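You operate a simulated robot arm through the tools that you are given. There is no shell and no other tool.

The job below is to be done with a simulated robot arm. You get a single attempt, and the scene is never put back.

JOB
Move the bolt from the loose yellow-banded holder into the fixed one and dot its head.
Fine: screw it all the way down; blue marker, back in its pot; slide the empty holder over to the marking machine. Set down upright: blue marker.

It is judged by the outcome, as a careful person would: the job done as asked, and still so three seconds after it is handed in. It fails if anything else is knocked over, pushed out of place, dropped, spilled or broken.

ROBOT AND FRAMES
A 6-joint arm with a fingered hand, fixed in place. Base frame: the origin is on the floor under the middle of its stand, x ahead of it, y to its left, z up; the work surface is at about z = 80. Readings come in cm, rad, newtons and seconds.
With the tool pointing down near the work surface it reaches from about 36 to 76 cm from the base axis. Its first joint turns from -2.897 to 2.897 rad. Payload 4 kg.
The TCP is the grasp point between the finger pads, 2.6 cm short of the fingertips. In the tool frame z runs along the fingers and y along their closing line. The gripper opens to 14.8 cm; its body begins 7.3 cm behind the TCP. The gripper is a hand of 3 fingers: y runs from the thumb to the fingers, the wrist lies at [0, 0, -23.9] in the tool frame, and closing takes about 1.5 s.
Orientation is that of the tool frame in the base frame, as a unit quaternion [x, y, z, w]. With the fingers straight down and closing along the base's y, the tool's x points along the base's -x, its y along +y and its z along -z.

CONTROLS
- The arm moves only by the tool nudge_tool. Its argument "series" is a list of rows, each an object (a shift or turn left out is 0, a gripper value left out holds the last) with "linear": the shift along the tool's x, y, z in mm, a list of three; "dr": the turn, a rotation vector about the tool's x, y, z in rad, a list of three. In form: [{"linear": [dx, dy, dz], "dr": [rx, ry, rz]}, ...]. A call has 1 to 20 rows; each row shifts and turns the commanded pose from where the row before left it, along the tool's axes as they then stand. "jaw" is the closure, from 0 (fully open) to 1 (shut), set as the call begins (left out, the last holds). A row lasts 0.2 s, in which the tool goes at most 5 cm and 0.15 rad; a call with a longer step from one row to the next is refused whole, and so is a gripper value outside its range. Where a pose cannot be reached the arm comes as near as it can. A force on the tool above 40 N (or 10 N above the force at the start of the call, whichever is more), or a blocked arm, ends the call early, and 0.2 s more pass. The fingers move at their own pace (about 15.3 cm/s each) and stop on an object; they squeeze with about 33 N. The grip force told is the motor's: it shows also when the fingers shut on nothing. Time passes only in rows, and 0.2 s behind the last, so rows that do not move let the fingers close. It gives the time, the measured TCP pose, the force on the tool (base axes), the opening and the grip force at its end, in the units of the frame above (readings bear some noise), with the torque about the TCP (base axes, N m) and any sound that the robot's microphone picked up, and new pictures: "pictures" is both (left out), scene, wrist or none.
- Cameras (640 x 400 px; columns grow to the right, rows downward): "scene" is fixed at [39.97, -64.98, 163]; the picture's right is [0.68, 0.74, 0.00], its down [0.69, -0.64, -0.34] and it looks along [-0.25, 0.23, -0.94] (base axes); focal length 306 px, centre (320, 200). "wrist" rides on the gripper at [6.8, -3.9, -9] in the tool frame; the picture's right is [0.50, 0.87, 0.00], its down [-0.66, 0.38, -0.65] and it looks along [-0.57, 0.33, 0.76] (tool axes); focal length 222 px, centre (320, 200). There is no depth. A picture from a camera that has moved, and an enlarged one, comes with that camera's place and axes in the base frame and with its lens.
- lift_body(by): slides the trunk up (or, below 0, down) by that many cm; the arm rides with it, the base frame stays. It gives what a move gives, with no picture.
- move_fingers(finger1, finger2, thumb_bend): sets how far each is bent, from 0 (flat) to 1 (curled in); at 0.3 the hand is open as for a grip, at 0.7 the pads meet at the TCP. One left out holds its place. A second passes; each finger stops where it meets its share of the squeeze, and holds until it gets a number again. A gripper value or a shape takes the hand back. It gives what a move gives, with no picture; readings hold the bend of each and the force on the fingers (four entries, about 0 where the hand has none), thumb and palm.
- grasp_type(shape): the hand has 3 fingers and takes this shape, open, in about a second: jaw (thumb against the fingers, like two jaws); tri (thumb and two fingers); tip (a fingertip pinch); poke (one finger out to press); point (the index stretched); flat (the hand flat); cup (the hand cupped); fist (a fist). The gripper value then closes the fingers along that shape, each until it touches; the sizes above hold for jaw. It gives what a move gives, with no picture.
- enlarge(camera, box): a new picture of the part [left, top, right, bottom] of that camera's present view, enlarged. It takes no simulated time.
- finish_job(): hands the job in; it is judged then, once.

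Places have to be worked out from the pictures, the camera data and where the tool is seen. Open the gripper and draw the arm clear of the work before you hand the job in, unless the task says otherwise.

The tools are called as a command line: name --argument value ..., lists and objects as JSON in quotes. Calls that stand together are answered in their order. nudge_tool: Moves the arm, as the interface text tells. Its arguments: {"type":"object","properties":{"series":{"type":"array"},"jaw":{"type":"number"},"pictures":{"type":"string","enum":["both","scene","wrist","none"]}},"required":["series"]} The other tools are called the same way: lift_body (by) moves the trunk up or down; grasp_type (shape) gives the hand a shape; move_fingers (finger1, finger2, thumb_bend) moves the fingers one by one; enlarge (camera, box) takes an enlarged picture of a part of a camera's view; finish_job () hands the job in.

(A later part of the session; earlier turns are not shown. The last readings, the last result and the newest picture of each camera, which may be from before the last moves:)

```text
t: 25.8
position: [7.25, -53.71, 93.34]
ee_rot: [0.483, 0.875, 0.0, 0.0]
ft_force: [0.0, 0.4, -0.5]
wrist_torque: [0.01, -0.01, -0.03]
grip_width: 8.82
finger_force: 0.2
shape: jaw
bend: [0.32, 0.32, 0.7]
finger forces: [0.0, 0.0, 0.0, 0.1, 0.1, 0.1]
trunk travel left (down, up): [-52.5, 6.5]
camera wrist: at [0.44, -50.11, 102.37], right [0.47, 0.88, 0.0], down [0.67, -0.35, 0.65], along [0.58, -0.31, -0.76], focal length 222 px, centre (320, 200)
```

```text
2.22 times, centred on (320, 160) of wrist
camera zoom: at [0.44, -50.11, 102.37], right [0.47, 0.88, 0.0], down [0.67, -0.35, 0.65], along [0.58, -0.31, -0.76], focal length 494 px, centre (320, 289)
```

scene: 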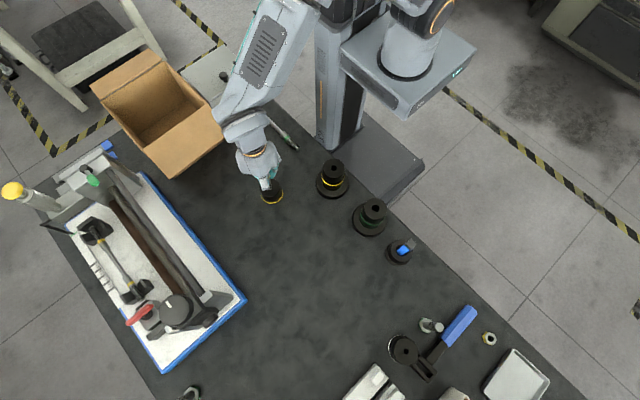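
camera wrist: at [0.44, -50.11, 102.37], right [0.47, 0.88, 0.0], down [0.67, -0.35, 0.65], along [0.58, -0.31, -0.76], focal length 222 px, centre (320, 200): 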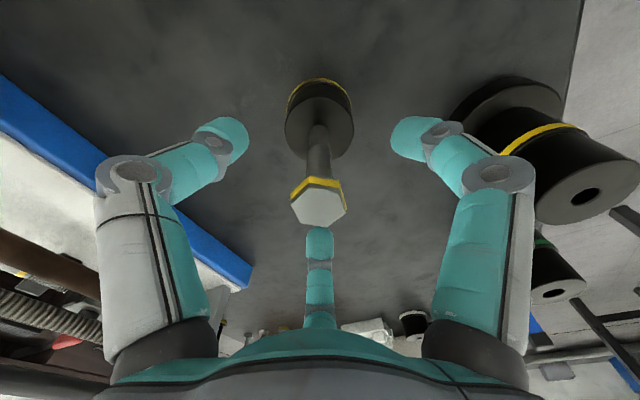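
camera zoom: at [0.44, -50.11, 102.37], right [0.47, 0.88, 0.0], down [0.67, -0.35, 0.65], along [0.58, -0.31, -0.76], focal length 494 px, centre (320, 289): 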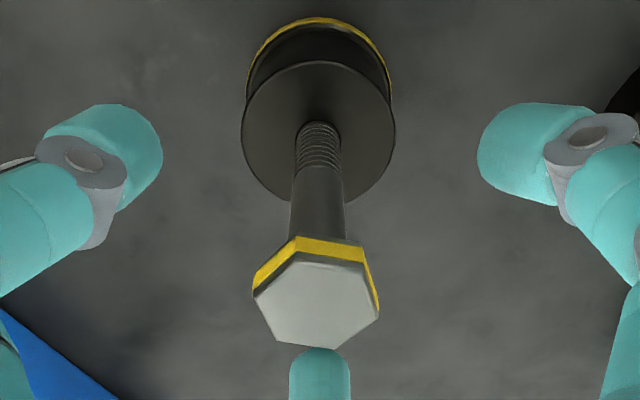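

The bolt turned about 23° and slipped 9° in the fingers. I raise the hand ~9 mm so the pads meet the hex itself, turn back 9° to face the flats, and close to see the contact.

nudge_tool --series '[{"linear": [0, 0, -9], "dr": [0, 0, 0.08]}, {"dr": [0, 0, 0.08]}]' --pictures "none"

nudge_tool --series '[{"linear": [0, 0, 0]}, {"linear": [0, 0, 0]}, {"linear": [0, 0, 0]}, {"linear": [0, 0, 0]}, {"linear": [0, 0, 0]}, {"linear": [0, 0, 0]}]' --jaw 1 --pictures "wrist"

enlarge --camera "wrist" --box '[250, 60, 390, 260]'

enlarge --camera "scene" --box '[220, 130, 320, 220]'

```text
t: 26.4
position: [7.28, -53.59, 94.14]
ee_rot: [0.552, 0.834, 0.0, 0.001]
ft_force: [0.1, -0.2, -0.2]
wrist_torque: [0.01, -0.02, 0.02]
grip_width: 8.82
finger_force: 0.0
shape: jaw
bend: [0.32, 0.32, 0.7]
finger forces: [0.1, 0.0, 0.1, 0.0, 0.1, 0.0]
trunk travel left (down, up): [-52.5, 6.5]
```

```text
t: 27.8
position: [7.33, -53.73, 94.13]
ee_rot: [0.552, 0.834, 0.001, 0.0]
ft_force: [-1.3, 0.0, -10.8]
wrist_torque: [0.03, 0.01, 0.03]
grip_width: 1.51
finger_force: 32.8
shape: jaw
bend: [0.73, 0.74, 0.73]
finger forces: [28.1, 27.8, 0.0, 0.0, 26.2, 0.0]
trunk travel left (down, up): [-52.5, 6.5]
camera wrist: at [1.15, -49.08, 103.25], right [0.6, 0.8, 0.0], down [0.6, -0.45, 0.65], along [0.52, -0.39, -0.76], focal length 222 px, centre (320, 200)
```

wrist: 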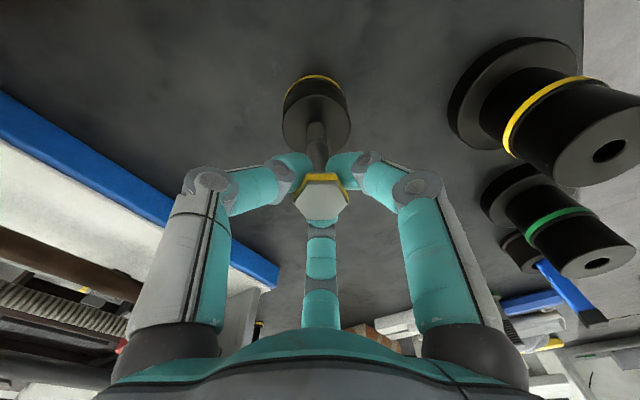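

```text
2.00 times, centred on (320, 160) of wrist
camera zoom: at [1.15, -49.08, 103.25], right [0.6, 0.8, 0.0], down [0.6, -0.45, 0.65], along [0.52, -0.39, -0.76], focal length 444 px, centre (320, 280)
```

zoom: 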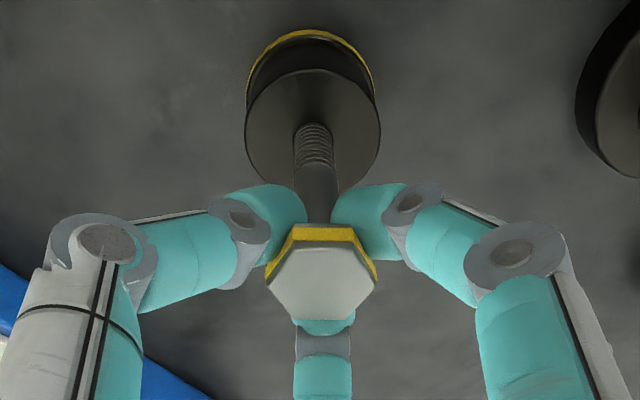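

```text
4.44 times, centred on (270, 175) of scene
camera zoom: at [39.97, -64.98, 163.0], right [0.68, 0.74, 0.0], down [0.69, -0.64, -0.34], along [-0.25, 0.23, -0.94], focal length 1360 px, centre (542, 311)
```

zoom: 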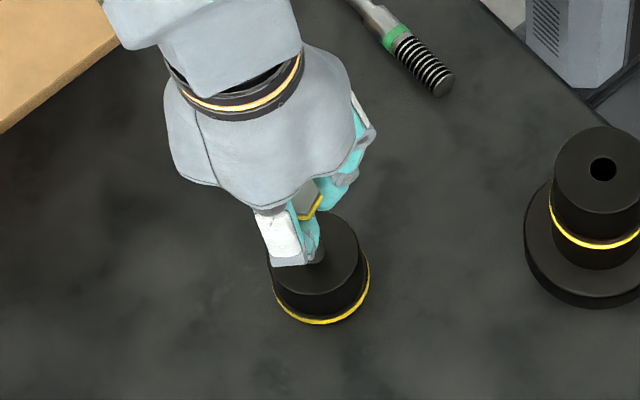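

The fingertips still wedge under the head (they even took up the weight). I lower slightly to unload, open, and then re-close higher.

nudge_tool --series '[{"linear": [0, 0, 1]}, {"linear": [0, 0, 0]}]' --pictures "none"

nudge_tool --series '[{"linear": [0, 0, 1]}, {"linear": [0, 0, 0]}]' --pictures "none"

```text
t: 28.4
position: [7.47, -53.77, 93.98]
ee_rot: [0.552, 0.834, 0.0, 0.0]
ft_force: [0.2, -0.8, -10.9]
wrist_torque: [0.06, -0.04, -0.03]
grip_width: 1.53
finger_force: 33.4
shape: jaw
bend: [0.73, 0.74, 0.73]
finger forces: [28.1, 27.8, 0.0, 0.0, 26.1, 0.0]
trunk travel left (down, up): [-52.5, 6.5]
```

```text
t: 29.0
position: [7.42, -53.77, 94.0]
ee_rot: [0.552, 0.834, 0.0, 0.0]
ft_force: [0.0, -0.2, -10.5]
wrist_torque: [0.05, -0.04, 0.02]
grip_width: 1.51
finger_force: 33.5
shape: jaw
bend: [0.73, 0.74, 0.73]
finger forces: [28.3, 27.9, 0.0, 0.1, 26.3, 0.0]
trunk travel left (down, up): [-52.5, 6.5]
```

nudge_tool --series '[{"linear": [0, 0, 2]}, {"linear": [0, 0, 0]}]' --pictures "none"

nudge_tool --series '[{"linear": [0, 0, 2]}, {"linear": [0, 0, 0]}]' --pictures "none"

```text
t: 29.6
position: [7.21, -53.91, 93.8]
ee_rot: [0.551, 0.834, -0.001, 0.002]
ft_force: [-1.8, -1.4, 2.7]
wrist_torque: [0.05, -0.08, -0.01]
grip_width: 1.55
finger_force: 33.2
shape: jaw
bend: [0.74, 0.74, 0.73]
finger forces: [28.9, 28.1, 0.0, 0.1, 27.4, 0.0]
trunk travel left (down, up): [-52.5, 6.5]
```

```text
t: 30.2
position: [7.28, -53.86, 93.7]
ee_rot: [0.552, 0.834, -0.002, 0.002]
ft_force: [-4.4, -3.4, 21.6]
wrist_torque: [0.0, -0.03, 0.02]
grip_width: 1.64
finger_force: 33.1
shape: jaw
bend: [0.74, 0.75, 0.73]
finger forces: [30.7, 30.9, 0.0, 0.0, 33.8, 0.0]
trunk travel left (down, up): [-52.5, 6.5]
```

Now resting on the table with some press. I relieve it, open, raise to about TCP z 94.9 and close again on the hex.

nudge_tool --series '[{"linear": [0, 0, -2]}, {"linear": [0, 0, 0]}]' --pictures "none"

nudge_tool --series '[{"linear": [0, 0, 0]}, {"linear": [0, 0, 0]}, {"linear": [0, 0, 0]}, {"linear": [0, 0, 0]}, {"linear": [0, 0, 0]}, {"linear": [0, 0, -10]}]' --jaw 0.4 --pictures "none"

nudge_tool --series '[{"linear": [0, 0, 0]}, {"linear": [0, 0, 0]}, {"linear": [0, 0, 0]}, {"linear": [0, 0, 0]}, {"linear": [0, 0, 0]}, {"linear": [0, 0, 0]}]' --jaw 1 --pictures "wrist"

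enlarge --camera "wrist" --box '[250, 60, 390, 260]'

```text
t: 30.8
position: [7.31, -53.73, 93.74]
ee_rot: [0.552, 0.834, 0.0, 0.0]
ft_force: [-2.9, -3.3, 11.1]
wrist_torque: [-0.07, -0.05, 0.01]
grip_width: 1.63
finger_force: 32.9
shape: jaw
bend: [0.74, 0.75, 0.73]
finger forces: [30.8, 31.7, 0.0, 0.0, 32.7, 0.0]
trunk travel left (down, up): [-52.5, 6.5]
```

```text
t: 32.2
position: [7.34, -53.66, 94.75]
ee_rot: [0.552, 0.834, -0.001, 0.001]
ft_force: [-0.9, 0.8, -0.4]
wrist_torque: [-0.02, 0.01, 0.0]
grip_width: 8.82
finger_force: 0.0
shape: jaw
bend: [0.32, 0.32, 0.7]
finger forces: [0.0, 0.0, 0.0, 0.1, 0.0, 0.0]
trunk travel left (down, up): [-52.5, 6.5]
```

```text
t: 33.6
position: [7.49, -53.72, 94.57]
ee_rot: [0.552, 0.834, -0.001, 0.0]
ft_force: [-0.8, 1.4, -2.3]
wrist_torque: [-0.03, 0.1, 0.02]
grip_width: 2.23
finger_force: 32.9
shape: jaw
bend: [0.73, 0.74, 0.7]
finger forces: [29.4, 29.1, 0.0, 0.1, 29.9, 0.0]
trunk travel left (down, up): [-52.5, 6.5]
camera wrist: at [1.13, -49.09, 103.75], right [0.6, 0.8, 0.0], down [0.6, -0.45, 0.65], along [0.52, -0.39, -0.76], focal length 222 px, centre (320, 200)
```

wrist: 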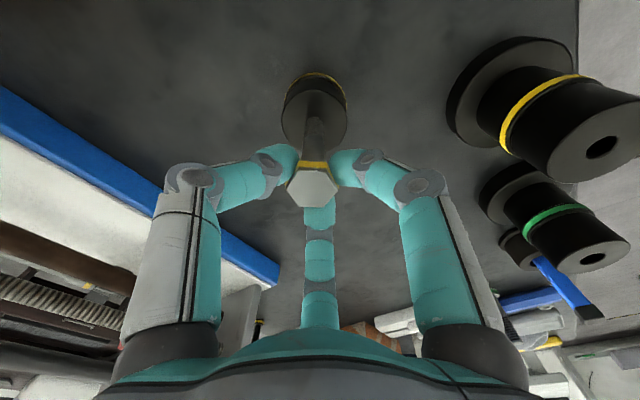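

```text
2.00 times, centred on (320, 160) of wrist
camera zoom: at [1.13, -49.09, 103.75], right [0.6, 0.8, 0.0], down [0.6, -0.45, 0.65], along [0.52, -0.39, -0.76], focal length 444 px, centre (320, 280)
```

zoom: 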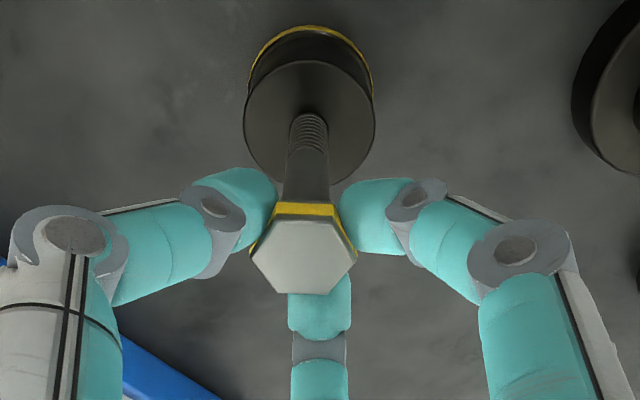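

The pads are now on the hex, but the unequal finger travel pushed the head sideways. I open and re-close to a set width (~2.4 cm) so the fingers stay symmetric and centred.

nudge_tool --series '[{"linear": [0, 0, 0]}, {"linear": [0, 0, 0]}, {"linear": [0, 0, 0]}, {"linear": [0, 0, 0]}, {"linear": [0, 0, 0]}]' --jaw 0.6 --pictures "wrist"

enlarge --camera "wrist" --box '[250, 60, 390, 260]'

nudge_tool --series '[{"linear": [0, 0, 0]}, {"linear": [0, 0, 0]}, {"linear": [0, 0, 0]}, {"linear": [0, 0, 0]}, {"linear": [0, 0, 0]}]' --jaw 0.84 --pictures "wrist"

enlarge --camera "wrist" --box '[250, 60, 390, 260]'

```text
t: 34.8
position: [7.26, -53.74, 94.71]
ee_rot: [0.553, 0.833, -0.001, 0.001]
ft_force: [0.2, -0.5, 0.3]
wrist_torque: [-0.01, 0.0, -0.04]
grip_width: 5.88
finger_force: 0.0
shape: jaw
bend: [0.77, 0.77, 0.7]
finger forces: [0.1, 0.0, 0.0, 0.0, 0.1, 0.1]
trunk travel left (down, up): [-52.5, 6.5]
camera wrist: at [1.14, -49.08, 103.78], right [0.6, 0.8, 0.0], down [0.6, -0.45, 0.65], along [0.52, -0.39, -0.76], focal length 222 px, centre (320, 200)
```

wrist: 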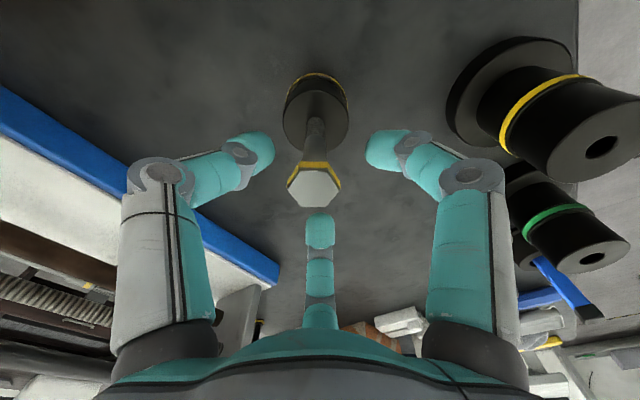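

```text
2.00 times, centred on (320, 160) of wrist
camera zoom: at [1.14, -49.08, 103.78], right [0.6, 0.8, 0.0], down [0.6, -0.45, 0.65], along [0.52, -0.39, -0.76], focal length 444 px, centre (320, 280)
```

zoom: 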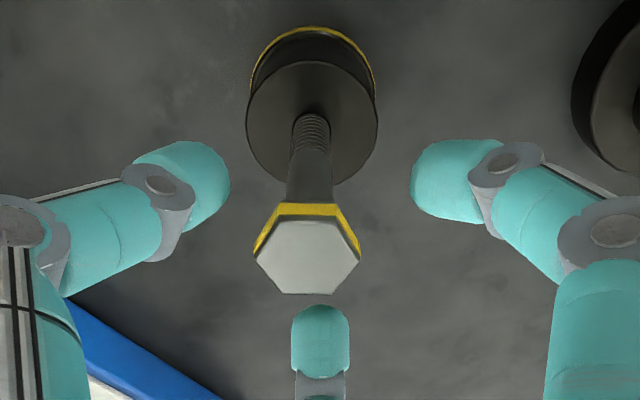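

```text
t: 36.0
position: [7.32, -53.81, 94.54]
ee_rot: [0.552, 0.834, -0.001, 0.0]
ft_force: [-2.6, -0.9, 0.0]
wrist_torque: [-0.01, 0.07, 0.0]
grip_width: 2.46
finger_force: 0.0
shape: jaw
bend: [0.75, 0.75, 0.7]
finger forces: [0.1, 0.1, 0.0, 0.0, 2.8, 0.1]
trunk travel left (down, up): [-52.5, 6.5]
camera wrist: at [1.11, -49.09, 103.78], right [0.6, 0.8, 0.0], down [0.6, -0.45, 0.65], along [0.52, -0.39, -0.76], focal length 222 px, centre (320, 200)
```

wrist: 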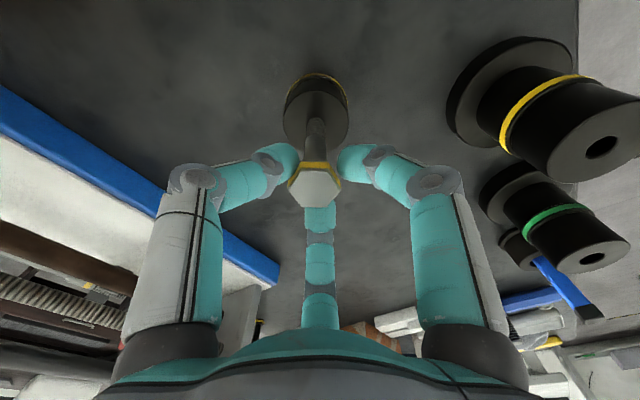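

```text
2.00 times, centred on (320, 160) of wrist
camera zoom: at [1.11, -49.09, 103.78], right [0.6, 0.8, 0.0], down [0.6, -0.45, 0.65], along [0.52, -0.39, -0.76], focal length 444 px, centre (320, 280)
```

zoom: 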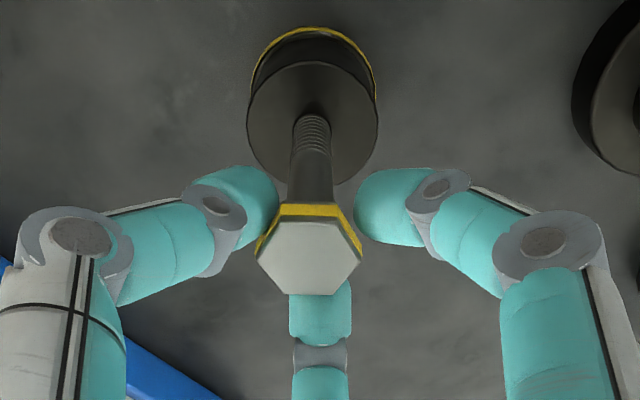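

The bolt is ~3 mm to the image-left of the hand centre. I ease the fingers, shift the hand 3 mm that way, and re-close.

nudge_tool --series '[{"linear": [0, 0, 0]}, {"linear": [0, 0, 0]}, {"linear": [-1.6, -2.8, 0]}, {"linear": [0, 0, 0]}]' --jaw 0.7 --pictures "wrist"

enlarge --camera "wrist" --box '[250, 60, 390, 260]'

nudge_tool --series '[{"linear": [0, 0, 0]}, {"linear": [0, 0, 0]}, {"linear": [0, 0, 0]}, {"linear": [0, 0, 0]}, {"linear": [0, 0, 0]}]' --jaw 0.87 --pictures "wrist"

enlarge --camera "wrist" --box '[250, 60, 390, 260]'

```text
t: 37.0
position: [7.18, -54.07, 94.67]
ee_rot: [0.551, 0.834, 0.0, 0.001]
ft_force: [0.1, 0.1, 0.5]
wrist_torque: [-0.03, -0.02, -0.03]
grip_width: 4.4
finger_force: 0.1
shape: jaw
bend: [0.76, 0.76, 0.7]
finger forces: [0.0, 0.1, 0.0, 0.0, 0.1, 0.0]
trunk travel left (down, up): [-52.5, 6.5]
camera wrist: at [0.95, -49.33, 103.81], right [0.6, 0.8, 0.0], down [0.6, -0.45, 0.65], along [0.52, -0.39, -0.76], focal length 222 px, centre (320, 200)
```

wrist: 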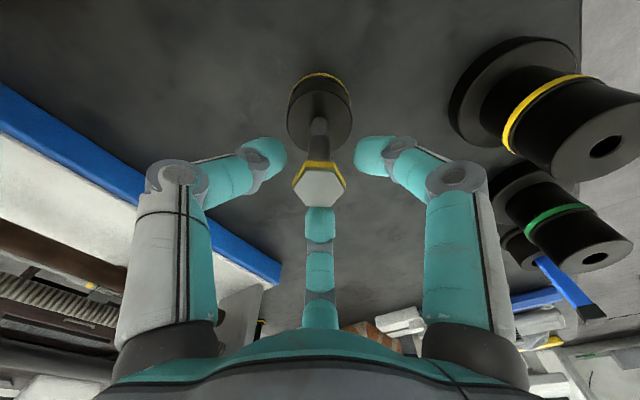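

```text
2.00 times, centred on (320, 160) of wrist
camera zoom: at [0.95, -49.33, 103.81], right [0.6, 0.8, 0.0], down [0.6, -0.45, 0.65], along [0.52, -0.39, -0.76], focal length 444 px, centre (320, 280)
```

zoom: 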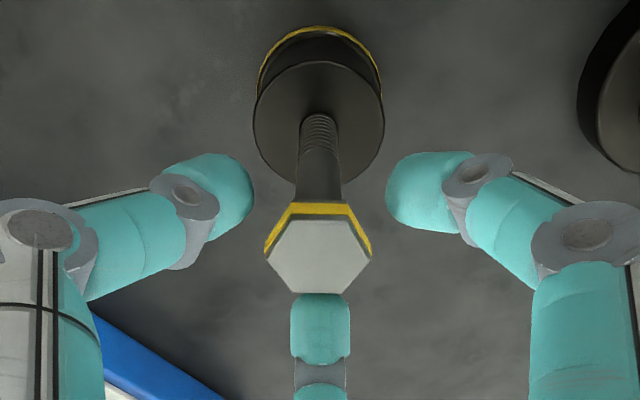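

```text
t: 38.2
position: [7.26, -53.88, 94.61]
ee_rot: [0.552, 0.834, 0.0, 0.001]
ft_force: [-1.3, -0.4, 0.7]
wrist_torque: [-0.03, 0.04, -0.04]
grip_width: 2.06
finger_force: 0.1
shape: jaw
bend: [0.74, 0.74, 0.7]
finger forces: [1.3, 0.8, 0.1, 0.0, 2.3, 0.1]
trunk travel left (down, up): [-52.5, 6.5]
camera wrist: at [0.94, -49.33, 103.82], right [0.6, 0.8, 0.0], down [0.6, -0.45, 0.65], along [0.52, -0.39, -0.76], focal length 222 px, centre (320, 200)
```

wrist: 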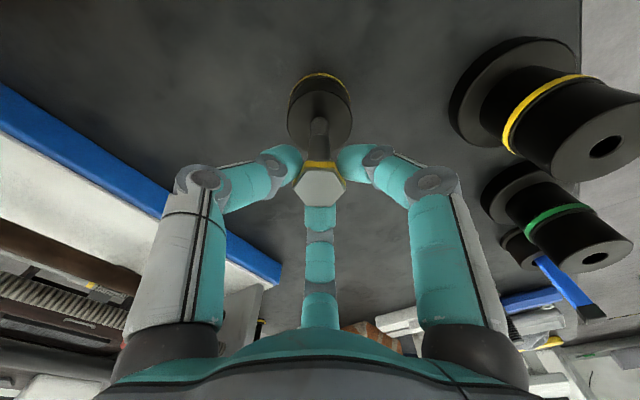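

```text
2.00 times, centred on (320, 160) of wrist
camera zoom: at [0.94, -49.33, 103.82], right [0.6, 0.8, 0.0], down [0.6, -0.45, 0.65], along [0.52, -0.39, -0.76], focal length 444 px, centre (320, 280)
```

zoom: 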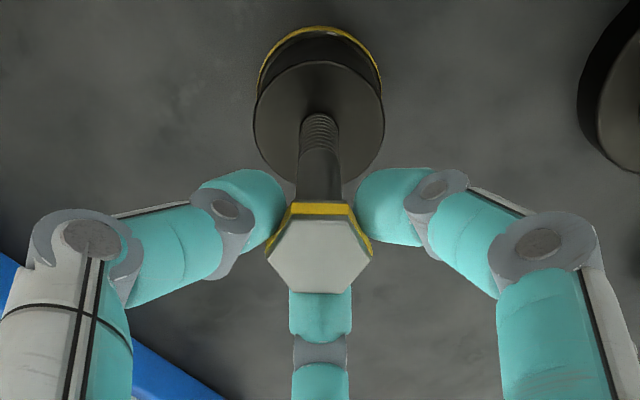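

Centred and symmetric now, pads flat on the hex. I open slightly and wind the hand back by exactly 300° (five hex faces) to have a long counter-clockwise stroke available.

nudge_tool --series '[{"linear": [0, 0, 0]}, {"linear": [0, 0, 0]}, {"dr": [0, 0, 0.1454441]}, {"dr": [0, 0, 0.1454441]}, {"dr": [0, 0, 0.1454441]}, {"dr": [0, 0, 0.1454441]}, {"dr": [0, 0, 0.1454441]}, {"dr": [0, 0, 0.1454441]}, {"dr": [0, 0, 0.1454441]}, {"dr": [0, 0, 0.1454441]}, {"dr": [0, 0, 0.1454441]}, {"dr": [0, 0, 0.1454441]}, {"dr": [0, 0, 0.1454441]}, {"dr": [0, 0, 0.1454441]}, {"dr": [0, 0, 0.1454441]}, {"dr": [0, 0, 0.1454441]}, {"dr": [0, 0, 0.1454441]}, {"dr": [0, 0, 0.1454441]}, {"dr": [0, 0, 0.1454441]}, {"dr": [0, 0, 0.1454441]}]' --jaw 0.68 --pictures "none"

nudge_tool --series '[{"dr": [0, 0, 0.1454441]}, {"dr": [0, 0, 0.1454441]}, {"dr": [0, 0, 0.1454441]}, {"dr": [0, 0, 0.1454441]}, {"dr": [0, 0, 0.1454441]}, {"dr": [0, 0, 0.1454441]}, {"dr": [0, 0, 0.1454441]}, {"dr": [0, 0, 0.1454441]}, {"dr": [0, 0, 0.1454441]}, {"dr": [0, 0, 0.1454441]}, {"dr": [0, 0, 0.1454441]}, {"dr": [0, 0, 0.1454441]}, {"dr": [0, 0, 0.1454441]}, {"dr": [0, 0, 0.1454441]}, {"dr": [0, 0, 0.1454441]}, {"dr": [0, 0, 0.1454441]}, {"dr": [0, 0, 0.1454441]}, {"dr": [0, 0, 0.1454441]}]' --pictures "wrist"

enlarge --camera "wrist" --box '[250, 60, 390, 260]'

```text
t: 42.4
position: [7.04, -54.02, 94.77]
ee_rot: [0.948, -0.319, 0.0, 0.001]
ft_force: [-0.6, -0.2, 0.3]
wrist_torque: [-0.01, -0.01, -0.02]
grip_width: 4.68
finger_force: 0.0
shape: jaw
bend: [0.77, 0.77, 0.7]
finger forces: [0.0, 0.0, 0.0, 0.0, 0.0, 0.0]
trunk travel left (down, up): [-52.5, 6.5]
```

```text
t: 46.2
position: [7.12, -54.11, 94.69]
ee_rot: [0.059, 0.998, 0.0, 0.002]
ft_force: [0.5, -0.9, 0.2]
wrist_torque: [0.0, -0.02, 0.02]
grip_width: 4.68
finger_force: 0.0
shape: jaw
bend: [0.77, 0.77, 0.7]
finger forces: [0.1, 0.1, 0.0, 0.0, 0.1, 0.1]
trunk travel left (down, up): [-52.5, 6.5]
camera wrist: at [-0.12, -57.15, 103.9], right [-0.39, 0.92, 0.0], down [0.69, 0.3, 0.66], along [0.6, 0.26, -0.75], focal length 222 px, centre (320, 200)
```

wrist: 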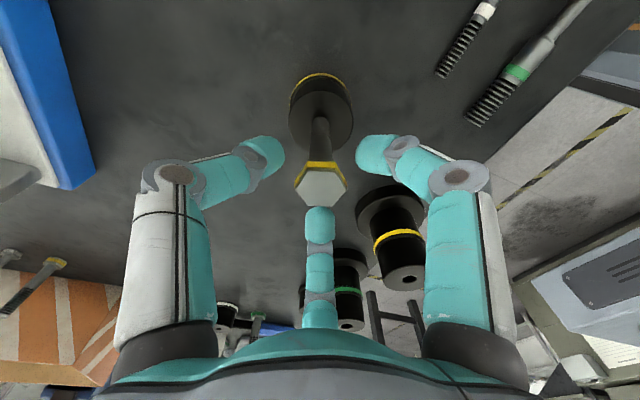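

```text
2.00 times, centred on (320, 160) of wrist
camera zoom: at [-0.12, -57.15, 103.9], right [-0.39, 0.92, 0.0], down [0.69, 0.3, 0.66], along [0.6, 0.26, -0.75], focal length 444 px, centre (320, 280)
```

zoom: 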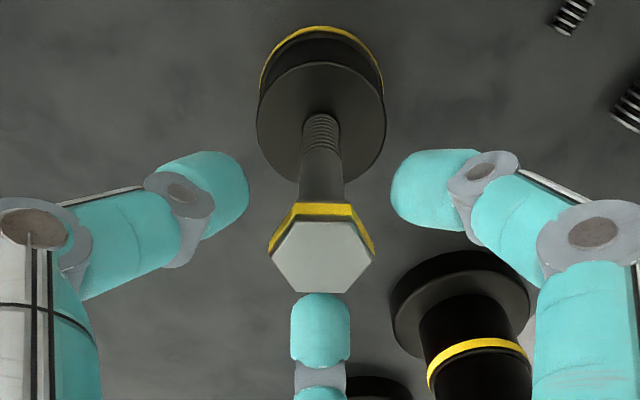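

Alignment held. I close symmetrically a bit tighter and check the forces.

nudge_tool --series '[{"linear": [0, 0, 0]}, {"linear": [0, 0, 0]}, {"linear": [0, 0, 0]}, {"linear": [0, 0, 0]}, {"linear": [0, 0, 0]}]' --jaw 0.9 --pictures "wrist"

enlarge --camera "wrist" --box '[250, 60, 390, 260]'

```text
t: 47.4
position: [7.13, -54.04, 94.84]
ee_rot: [0.058, 0.998, 0.001, 0.002]
ft_force: [-1.6, 0.1, -3.4]
wrist_torque: [-0.04, -0.02, -0.02]
grip_width: 1.86
finger_force: 32.5
shape: jaw
bend: [0.74, 0.74, 0.7]
finger forces: [29.8, 29.3, 0.1, 0.0, 29.8, 0.0]
trunk travel left (down, up): [-52.5, 6.5]
camera wrist: at [-0.11, -57.19, 103.87], right [-0.4, 0.92, 0.0], down [0.69, 0.3, 0.66], along [0.6, 0.26, -0.75], focal length 222 px, centre (320, 200)
```

wrist: 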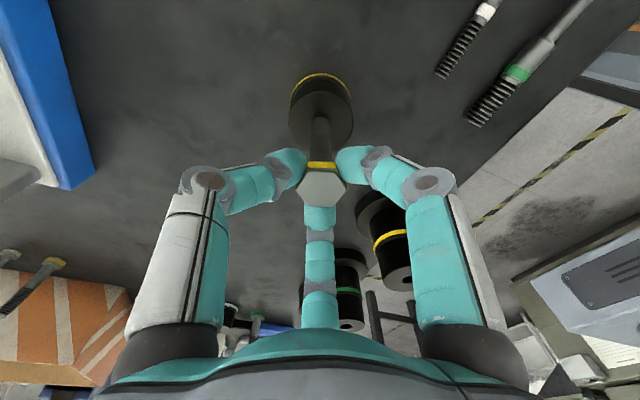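

```text
2.00 times, centred on (320, 160) of wrist
camera zoom: at [-0.11, -57.19, 103.87], right [-0.4, 0.92, 0.0], down [0.69, 0.3, 0.66], along [0.6, 0.26, -0.75], focal length 444 px, centre (320, 280)
```

zoom: 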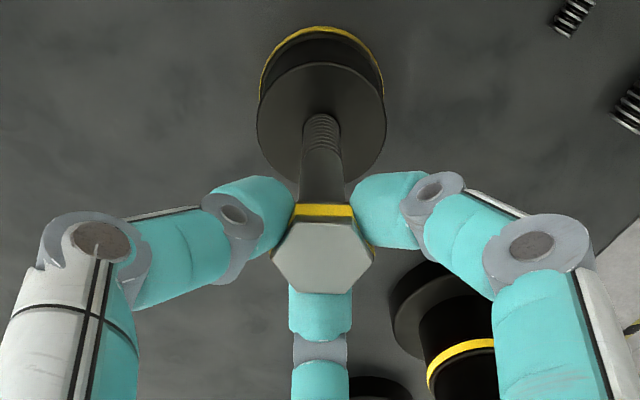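

Firm symmetric grip (30 N each). Now I turn counter-clockwise by about 83° and watch force and torque.

nudge_tool --series '[{"linear": [0, 0, 0.5]}, {"dr": [0, 0, -0.145]}, {"dr": [0, 0, -0.145]}, {"dr": [0, 0, -0.145]}, {"dr": [0, 0, -0.145]}, {"dr": [0, 0, -0.145]}, {"dr": [0, 0, -0.145]}, {"dr": [0, 0, -0.145]}, {"dr": [0, 0, -0.145]}, {"dr": [0, 0, -0.145]}, {"dr": [0, 0, -0.145]}]' --pictures "wrist"

enlarge --camera "wrist" --box '[250, 60, 390, 260]'

```text
t: 49.8
position: [7.29, -54.02, 94.85]
ee_rot: [-0.619, 0.786, -0.002, -0.001]
ft_force: [1.7, -7.9, 28.3]
wrist_torque: [0.01, -0.2, -0.21]
grip_width: 1.96
finger_force: 33.3
shape: jaw
bend: [0.75, 0.74, 0.69]
finger forces: [30.7, 38.5, 0.1, 0.0, 42.4, 0.0]
trunk travel left (down, up): [-52.5, 6.5]
camera wrist: at [9.45, -61.45, 104.04], right [-0.96, -0.28, 0.0], down [-0.21, 0.73, 0.65], along [-0.18, 0.62, -0.76], focal length 222 px, centre (320, 200)
```

wrist: 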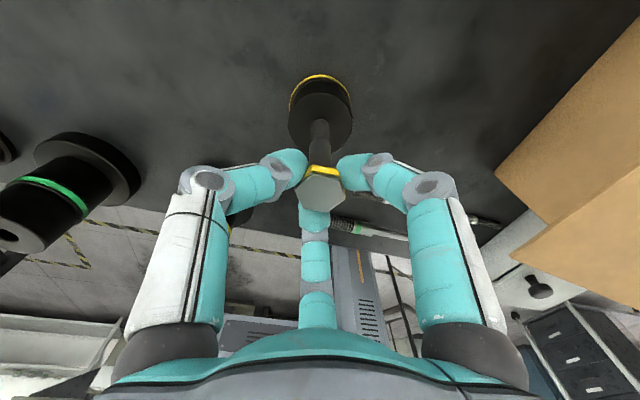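

```text
2.00 times, centred on (320, 160) of wrist
camera zoom: at [9.45, -61.45, 104.04], right [-0.96, -0.28, 0.0], down [-0.21, 0.73, 0.65], along [-0.18, 0.62, -0.76], focal length 444 px, centre (320, 280)
```

zoom: 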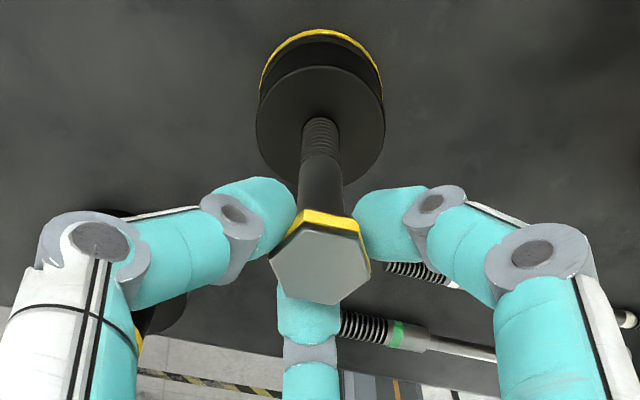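

The force rose to +28 N: the bolt is climbing in its thread, so unscrewing works and I need to rise with it. I raise in small steps to find how much it climbed.

nudge_tool --series '[{"linear": [0, 0, -1]}, {"linear": [0, 0, 0]}]' --pictures "none"

nudge_tool --series '[{"linear": [0, 0, -1]}, {"linear": [0, 0, 0]}]' --pictures "none"

```text
t: 50.4
position: [7.2, -53.96, 94.86]
ee_rot: [-0.618, 0.786, -0.001, 0.001]
ft_force: [3.7, -7.9, 27.5]
wrist_torque: [-0.01, -0.21, -0.12]
grip_width: 1.98
finger_force: 33.4
shape: jaw
bend: [0.75, 0.74, 0.69]
finger forces: [30.7, 37.7, 0.0, 0.0, 42.8, 0.0]
trunk travel left (down, up): [-52.5, 6.5]
```

```text
t: 51.0
position: [7.17, -53.91, 94.9]
ee_rot: [-0.617, 0.787, -0.001, -0.001]
ft_force: [4.1, -6.5, 21.1]
wrist_torque: [-0.08, -0.24, -0.09]
grip_width: 1.98
finger_force: 33.3
shape: jaw
bend: [0.75, 0.74, 0.69]
finger forces: [30.1, 37.4, 0.0, 0.0, 42.0, 0.1]
trunk travel left (down, up): [-52.5, 6.5]
```

nudge_tool --series '[{"linear": [0, 0, -1.5]}, {"linear": [0, 0, 0]}]' --pictures "none"

nudge_tool --series '[{"linear": [0, 0, -1]}, {"linear": [0, 0, 0]}]' --pictures "none"

```text
t: 51.6
position: [7.14, -54.0, 94.98]
ee_rot: [-0.617, 0.787, 0.0, 0.0]
ft_force: [3.4, -3.9, 9.2]
wrist_torque: [-0.03, -0.2, -0.1]
grip_width: 1.98
finger_force: 32.8
shape: jaw
bend: [0.75, 0.74, 0.69]
finger forces: [29.5, 36.9, 0.0, 0.1, 39.6, 0.0]
trunk travel left (down, up): [-52.5, 6.5]
```

```text
t: 52.2
position: [7.16, -53.99, 94.99]
ee_rot: [-0.617, 0.787, 0.0, 0.0]
ft_force: [2.6, -0.9, 0.4]
wrist_torque: [-0.01, -0.12, -0.02]
grip_width: 1.95
finger_force: 33.3
shape: jaw
bend: [0.75, 0.74, 0.69]
finger forces: [28.9, 36.4, 0.1, 0.0, 36.9, 0.0]
trunk travel left (down, up): [-52.5, 6.5]
```

The bolt rose roughly 1.5–2 mm over ~80°, i.e. a coarse thread. I keep turning another 83° while rising 0.2 mm per row.

nudge_tool --series '[{"linear": [0, 0, -0.2], "dr": [0, 0, -0.145]}, {"linear": [0, 0, -0.2], "dr": [0, 0, -0.145]}, {"linear": [0, 0, -0.2], "dr": [0, 0, -0.145]}, {"linear": [0, 0, -0.2], "dr": [0, 0, -0.145]}, {"linear": [0, 0, -0.2], "dr": [0, 0, -0.145]}, {"linear": [0, 0, -0.2], "dr": [0, 0, -0.145]}, {"linear": [0, 0, -0.2], "dr": [0, 0, -0.145]}, {"linear": [0, 0, -0.2], "dr": [0, 0, -0.145]}, {"linear": [0, 0, -0.2], "dr": [0, 0, -0.145]}, {"linear": [0, 0, -0.2], "dr": [0, 0, -0.145]}]' --pictures "wrist"

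enlarge --camera "wrist" --box '[250, 60, 390, 260]'

```text
t: 54.4
position: [7.16, -54.06, 95.32]
ee_rot: [0.984, -0.178, 0.001, 0.0]
ft_force: [2.6, 0.9, -0.2]
wrist_torque: [0.12, 0.0, -0.04]
grip_width: 1.99
finger_force: 33.6
shape: jaw
bend: [0.75, 0.74, 0.69]
finger forces: [29.0, 35.9, 0.0, 0.1, 36.6, 0.0]
trunk travel left (down, up): [-52.5, 6.5]
camera wrist: at [14.84, -52.73, 104.56], right [0.17, -0.99, 0.0], down [-0.75, -0.12, 0.65], along [-0.64, -0.11, -0.76], focal length 222 px, centre (320, 200)
```

wrist: 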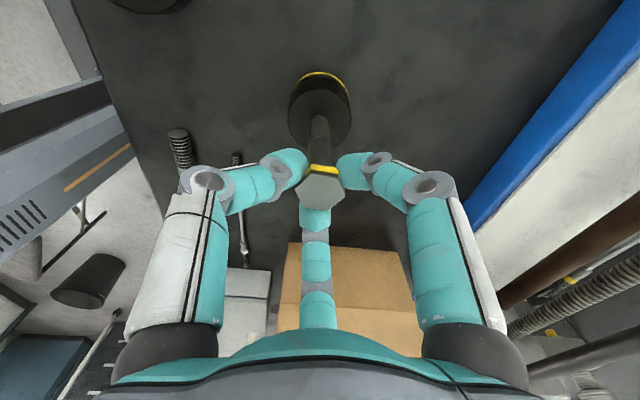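

```text
2.00 times, centred on (320, 160) of wrist
camera zoom: at [14.84, -52.73, 104.56], right [0.17, -0.99, 0.0], down [-0.75, -0.12, 0.65], along [-0.64, -0.11, -0.76], focal length 444 px, centre (320, 280)
```

zoom: 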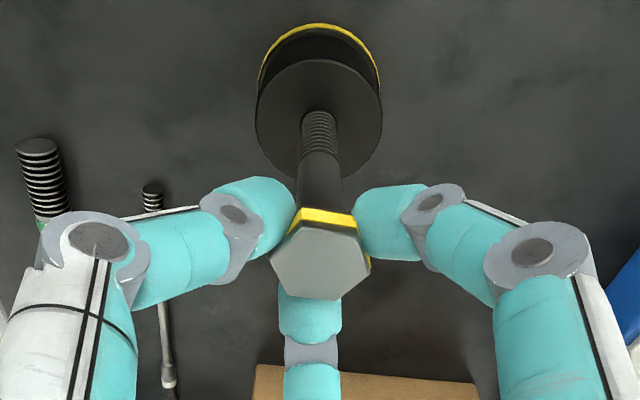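

Force stays near zero, so 0.2 mm per 8.3° (≈8.7 mm/turn) matches the thread. I continue to about 300°.

nudge_tool --series '[{"linear": [0, 0, -0.2], "dr": [0, 0, -0.145]}, {"linear": [0, 0, -0.2], "dr": [0, 0, -0.145]}, {"linear": [0, 0, -0.2], "dr": [0, 0, -0.145]}, {"linear": [0, 0, -0.2], "dr": [0, 0, -0.145]}, {"linear": [0, 0, -0.2], "dr": [0, 0, -0.145]}, {"linear": [0, 0, -0.2], "dr": [0, 0, -0.145]}, {"linear": [0, 0, -0.2], "dr": [0, 0, -0.145]}, {"linear": [0, 0, -0.2], "dr": [0, 0, -0.145]}, {"linear": [0, 0, -0.2], "dr": [0, 0, -0.145]}, {"linear": [0, 0, -0.2], "dr": [0, 0, -0.145]}, {"linear": [0, 0, -0.2], "dr": [0, 0, -0.145]}, {"linear": [0, 0, -0.2], "dr": [0, 0, -0.145]}, {"linear": [0, 0, -0.2], "dr": [0, 0, -0.145]}, {"linear": [0, 0, -0.2], "dr": [0, 0, -0.145]}, {"linear": [0, 0, -0.2], "dr": [0, 0, -0.145]}, {"linear": [0, 0, -0.2], "dr": [0, 0, -0.145]}, {"linear": [0, 0, -0.2], "dr": [0, 0, -0.145]}]' --pictures "wrist"

enlarge --camera "wrist" --box '[250, 60, 390, 260]'

```text
t: 58.0
position: [7.12, -53.94, 95.53]
ee_rot: [0.495, 0.869, -0.001, 0.001]
ft_force: [-3.8, 1.2, 9.9]
wrist_torque: [-0.29, 0.13, -0.12]
grip_width: 1.89
finger_force: 33.0
shape: jaw
bend: [0.75, 0.74, 0.72]
finger forces: [24.2, 36.0, 0.0, 0.0, 45.2, 0.0]
trunk travel left (down, up): [-52.5, 6.5]
camera wrist: at [0.33, -50.13, 104.83], right [0.49, 0.87, 0.0], down [0.66, -0.37, 0.66], along [0.57, -0.32, -0.76], focal length 222 px, centre (320, 200)
```

wrist: 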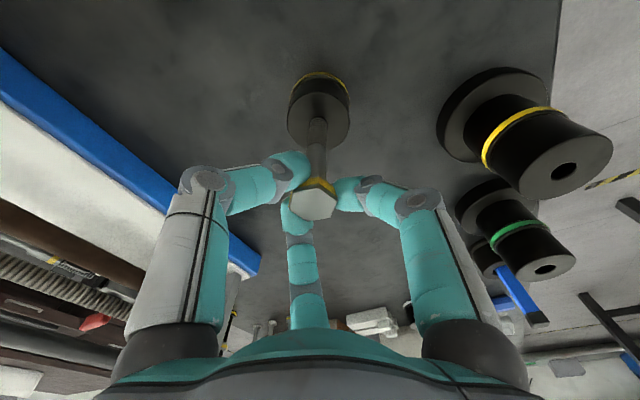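

```text
2.00 times, centred on (320, 160) of wrist
camera zoom: at [0.33, -50.13, 104.83], right [0.49, 0.87, 0.0], down [0.66, -0.37, 0.66], along [0.57, -0.32, -0.76], focal length 444 px, centre (320, 280)
```

zoom: 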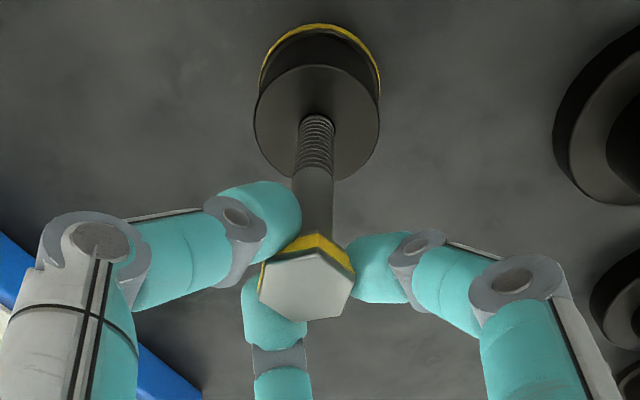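

The hex began to slip and cam off-centre near the end of the stroke. I ease the load, open, and check the bolt and its orientation.

nudge_tool --series '[{"linear": [0, 0, -1]}, {"linear": [0, 0, 0]}]' --pictures "none"

nudge_tool --series '[{"linear": [0, 0, 0]}, {"linear": [0, 0, 0]}, {"linear": [0, 0, 0]}, {"linear": [0, 0, 0]}]' --jaw 0.66 --pictures "wrist"

enlarge --camera "wrist" --box '[250, 60, 390, 260]'

```text
t: 58.6
position: [7.13, -54.08, 95.77]
ee_rot: [0.496, 0.868, 0.0, 0.001]
ft_force: [-2.8, 0.5, 5.2]
wrist_torque: [-0.23, 0.25, -0.06]
grip_width: 1.88
finger_force: 33.2
shape: jaw
bend: [0.75, 0.74, 0.72]
finger forces: [23.8, 35.7, 0.1, 0.0, 45.8, 0.0]
trunk travel left (down, up): [-52.5, 6.5]
```

```text
t: 59.6
position: [7.3, -53.93, 95.75]
ee_rot: [0.495, 0.869, -0.001, 0.0]
ft_force: [0.5, 0.5, -0.4]
wrist_torque: [0.0, 0.01, 0.01]
grip_width: 5.0
finger_force: 0.1
shape: jaw
bend: [0.77, 0.77, 0.7]
finger forces: [0.1, 0.0, 0.0, 0.1, 0.0, 0.0]
trunk travel left (down, up): [-52.5, 6.5]
camera wrist: at [0.42, -50.21, 104.91], right [0.49, 0.87, 0.0], down [0.66, -0.37, 0.65], along [0.57, -0.32, -0.76], focal length 222 px, centre (320, 200)
```

wrist: 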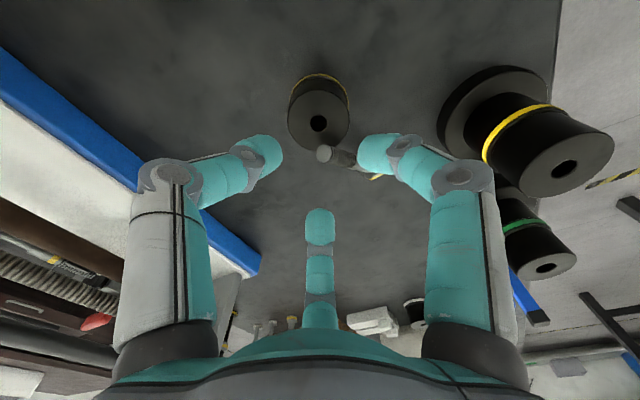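

```text
2.00 times, centred on (320, 160) of wrist
camera zoom: at [0.42, -50.21, 104.91], right [0.49, 0.87, 0.0], down [0.66, -0.37, 0.65], along [0.57, -0.32, -0.76], focal length 444 px, centre (320, 280)
```

zoom: 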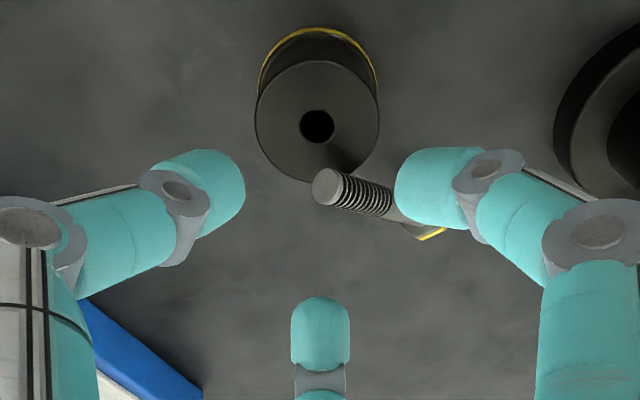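

The bolt was already free of its thread and has tipped when the fingers opened. I look at where it is now.

enlarge --camera "scene" --box '[230, 140, 350, 230]'

enlarge --camera "wrist" --box '[290, 70, 400, 140]'

```text
4.44 times, centred on (290, 185) of scene
camera zoom: at [39.97, -64.98, 163.0], right [0.68, 0.74, 0.0], down [0.69, -0.64, -0.34], along [-0.25, 0.23, -0.94], focal length 1360 px, centre (453, 267)
```

zoom: 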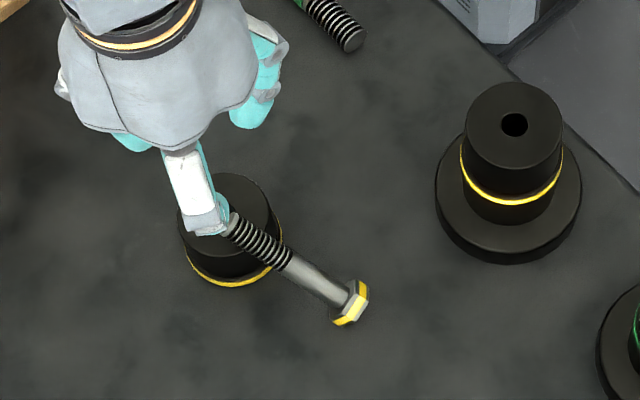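

```text
5.71 times, centred on (345, 105) of wrist
camera zoom: at [0.42, -50.21, 104.91], right [0.49, 0.87, 0.0], down [0.66, -0.37, 0.65], along [0.57, -0.32, -0.76], focal length 1269 px, centre (177, 743)
```

zoom: 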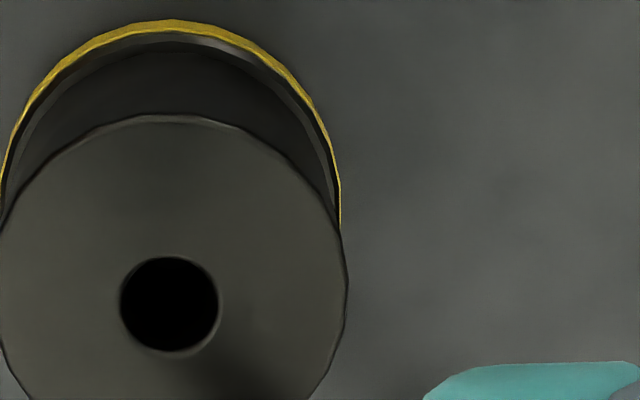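

The bolt now leans with its head on the table and threaded end up against the holder. I raise the hand straight up to clear and let it settle.

nudge_tool --series '[{"linear": [0, 0, -20]}, {"linear": [0, 0, -30]}, {"linear": [0, 0, -30]}, {"linear": [0, 0, -30]}, {"linear": [0, 0, -30]}, {"linear": [0, 0, 0]}, {"linear": [0, 0, 0]}, {"linear": [0, 0, 0]}]' --pictures "both"

enlarge --camera "scene" --box '[230, 140, 350, 230]'

enlarge --camera "wrist" --box '[250, 30, 410, 150]'

```text
t: 61.4
position: [7.15, -54.06, 109.85]
ee_rot: [0.495, 0.869, -0.001, 0.001]
ft_force: [0.3, 0.2, -0.6]
wrist_torque: [-0.02, -0.03, 0.0]
grip_width: 5.02
finger_force: 0.1
shape: jaw
bend: [0.77, 0.77, 0.7]
finger forces: [0.0, 0.0, 0.0, 0.0, 0.0, 0.0]
trunk travel left (down, up): [-52.5, 6.5]
camera wrist: at [0.28, -50.3, 118.89], right [0.49, 0.87, 0.0], down [0.66, -0.37, 0.65], along [0.57, -0.32, -0.76], focal length 222 px, centre (320, 200)
```

scene: 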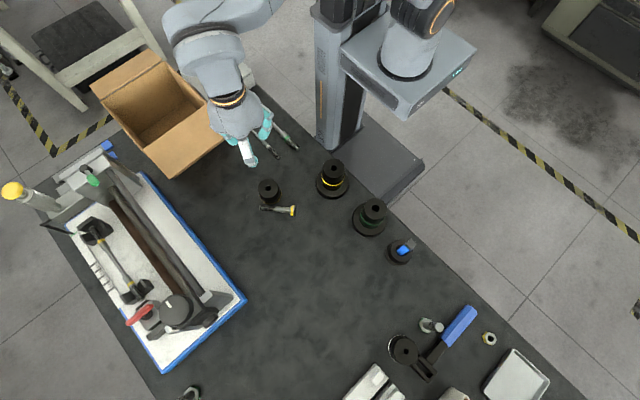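
wrist: 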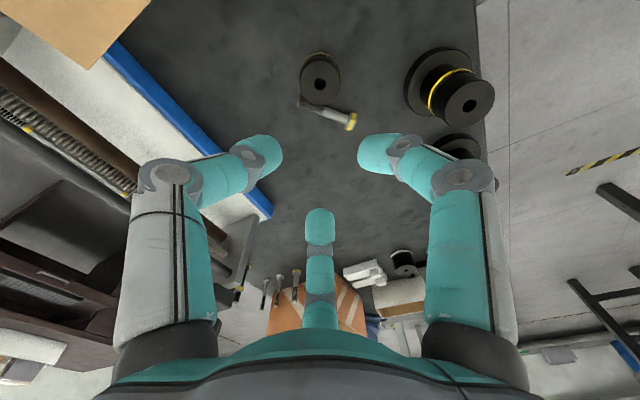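

```text
4.44 times, centred on (290, 185) of scene
camera zoom: at [39.97, -64.98, 163.0], right [0.68, 0.74, 0.0], down [0.69, -0.64, -0.34], along [-0.25, 0.23, -0.94], focal length 1360 px, centre (453, 267)
```

zoom: 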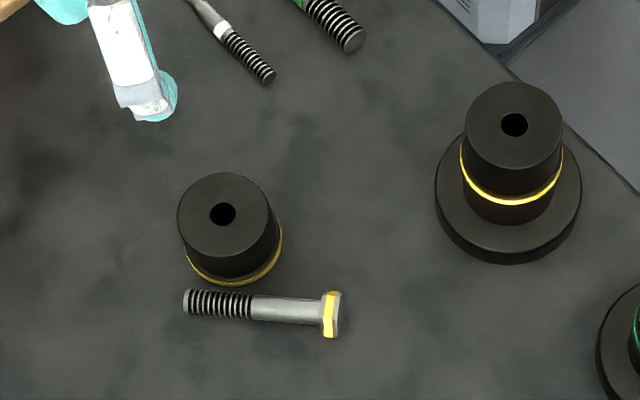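

```text
3.33 times, centred on (330, 90) of wrist
camera zoom: at [0.28, -50.3, 118.89], right [0.49, 0.87, 0.0], down [0.66, -0.37, 0.65], along [0.57, -0.32, -0.76], focal length 740 px, centre (287, 567)
```

zoom: 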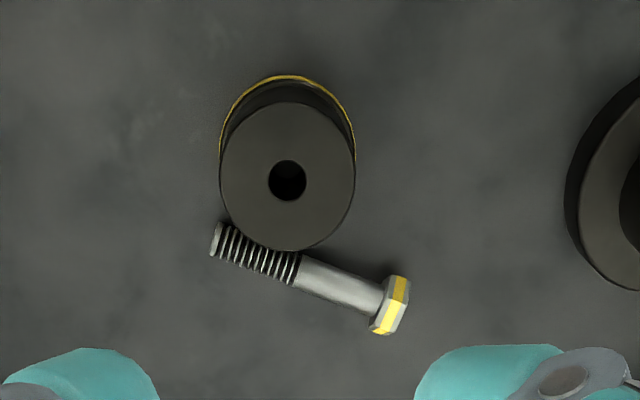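

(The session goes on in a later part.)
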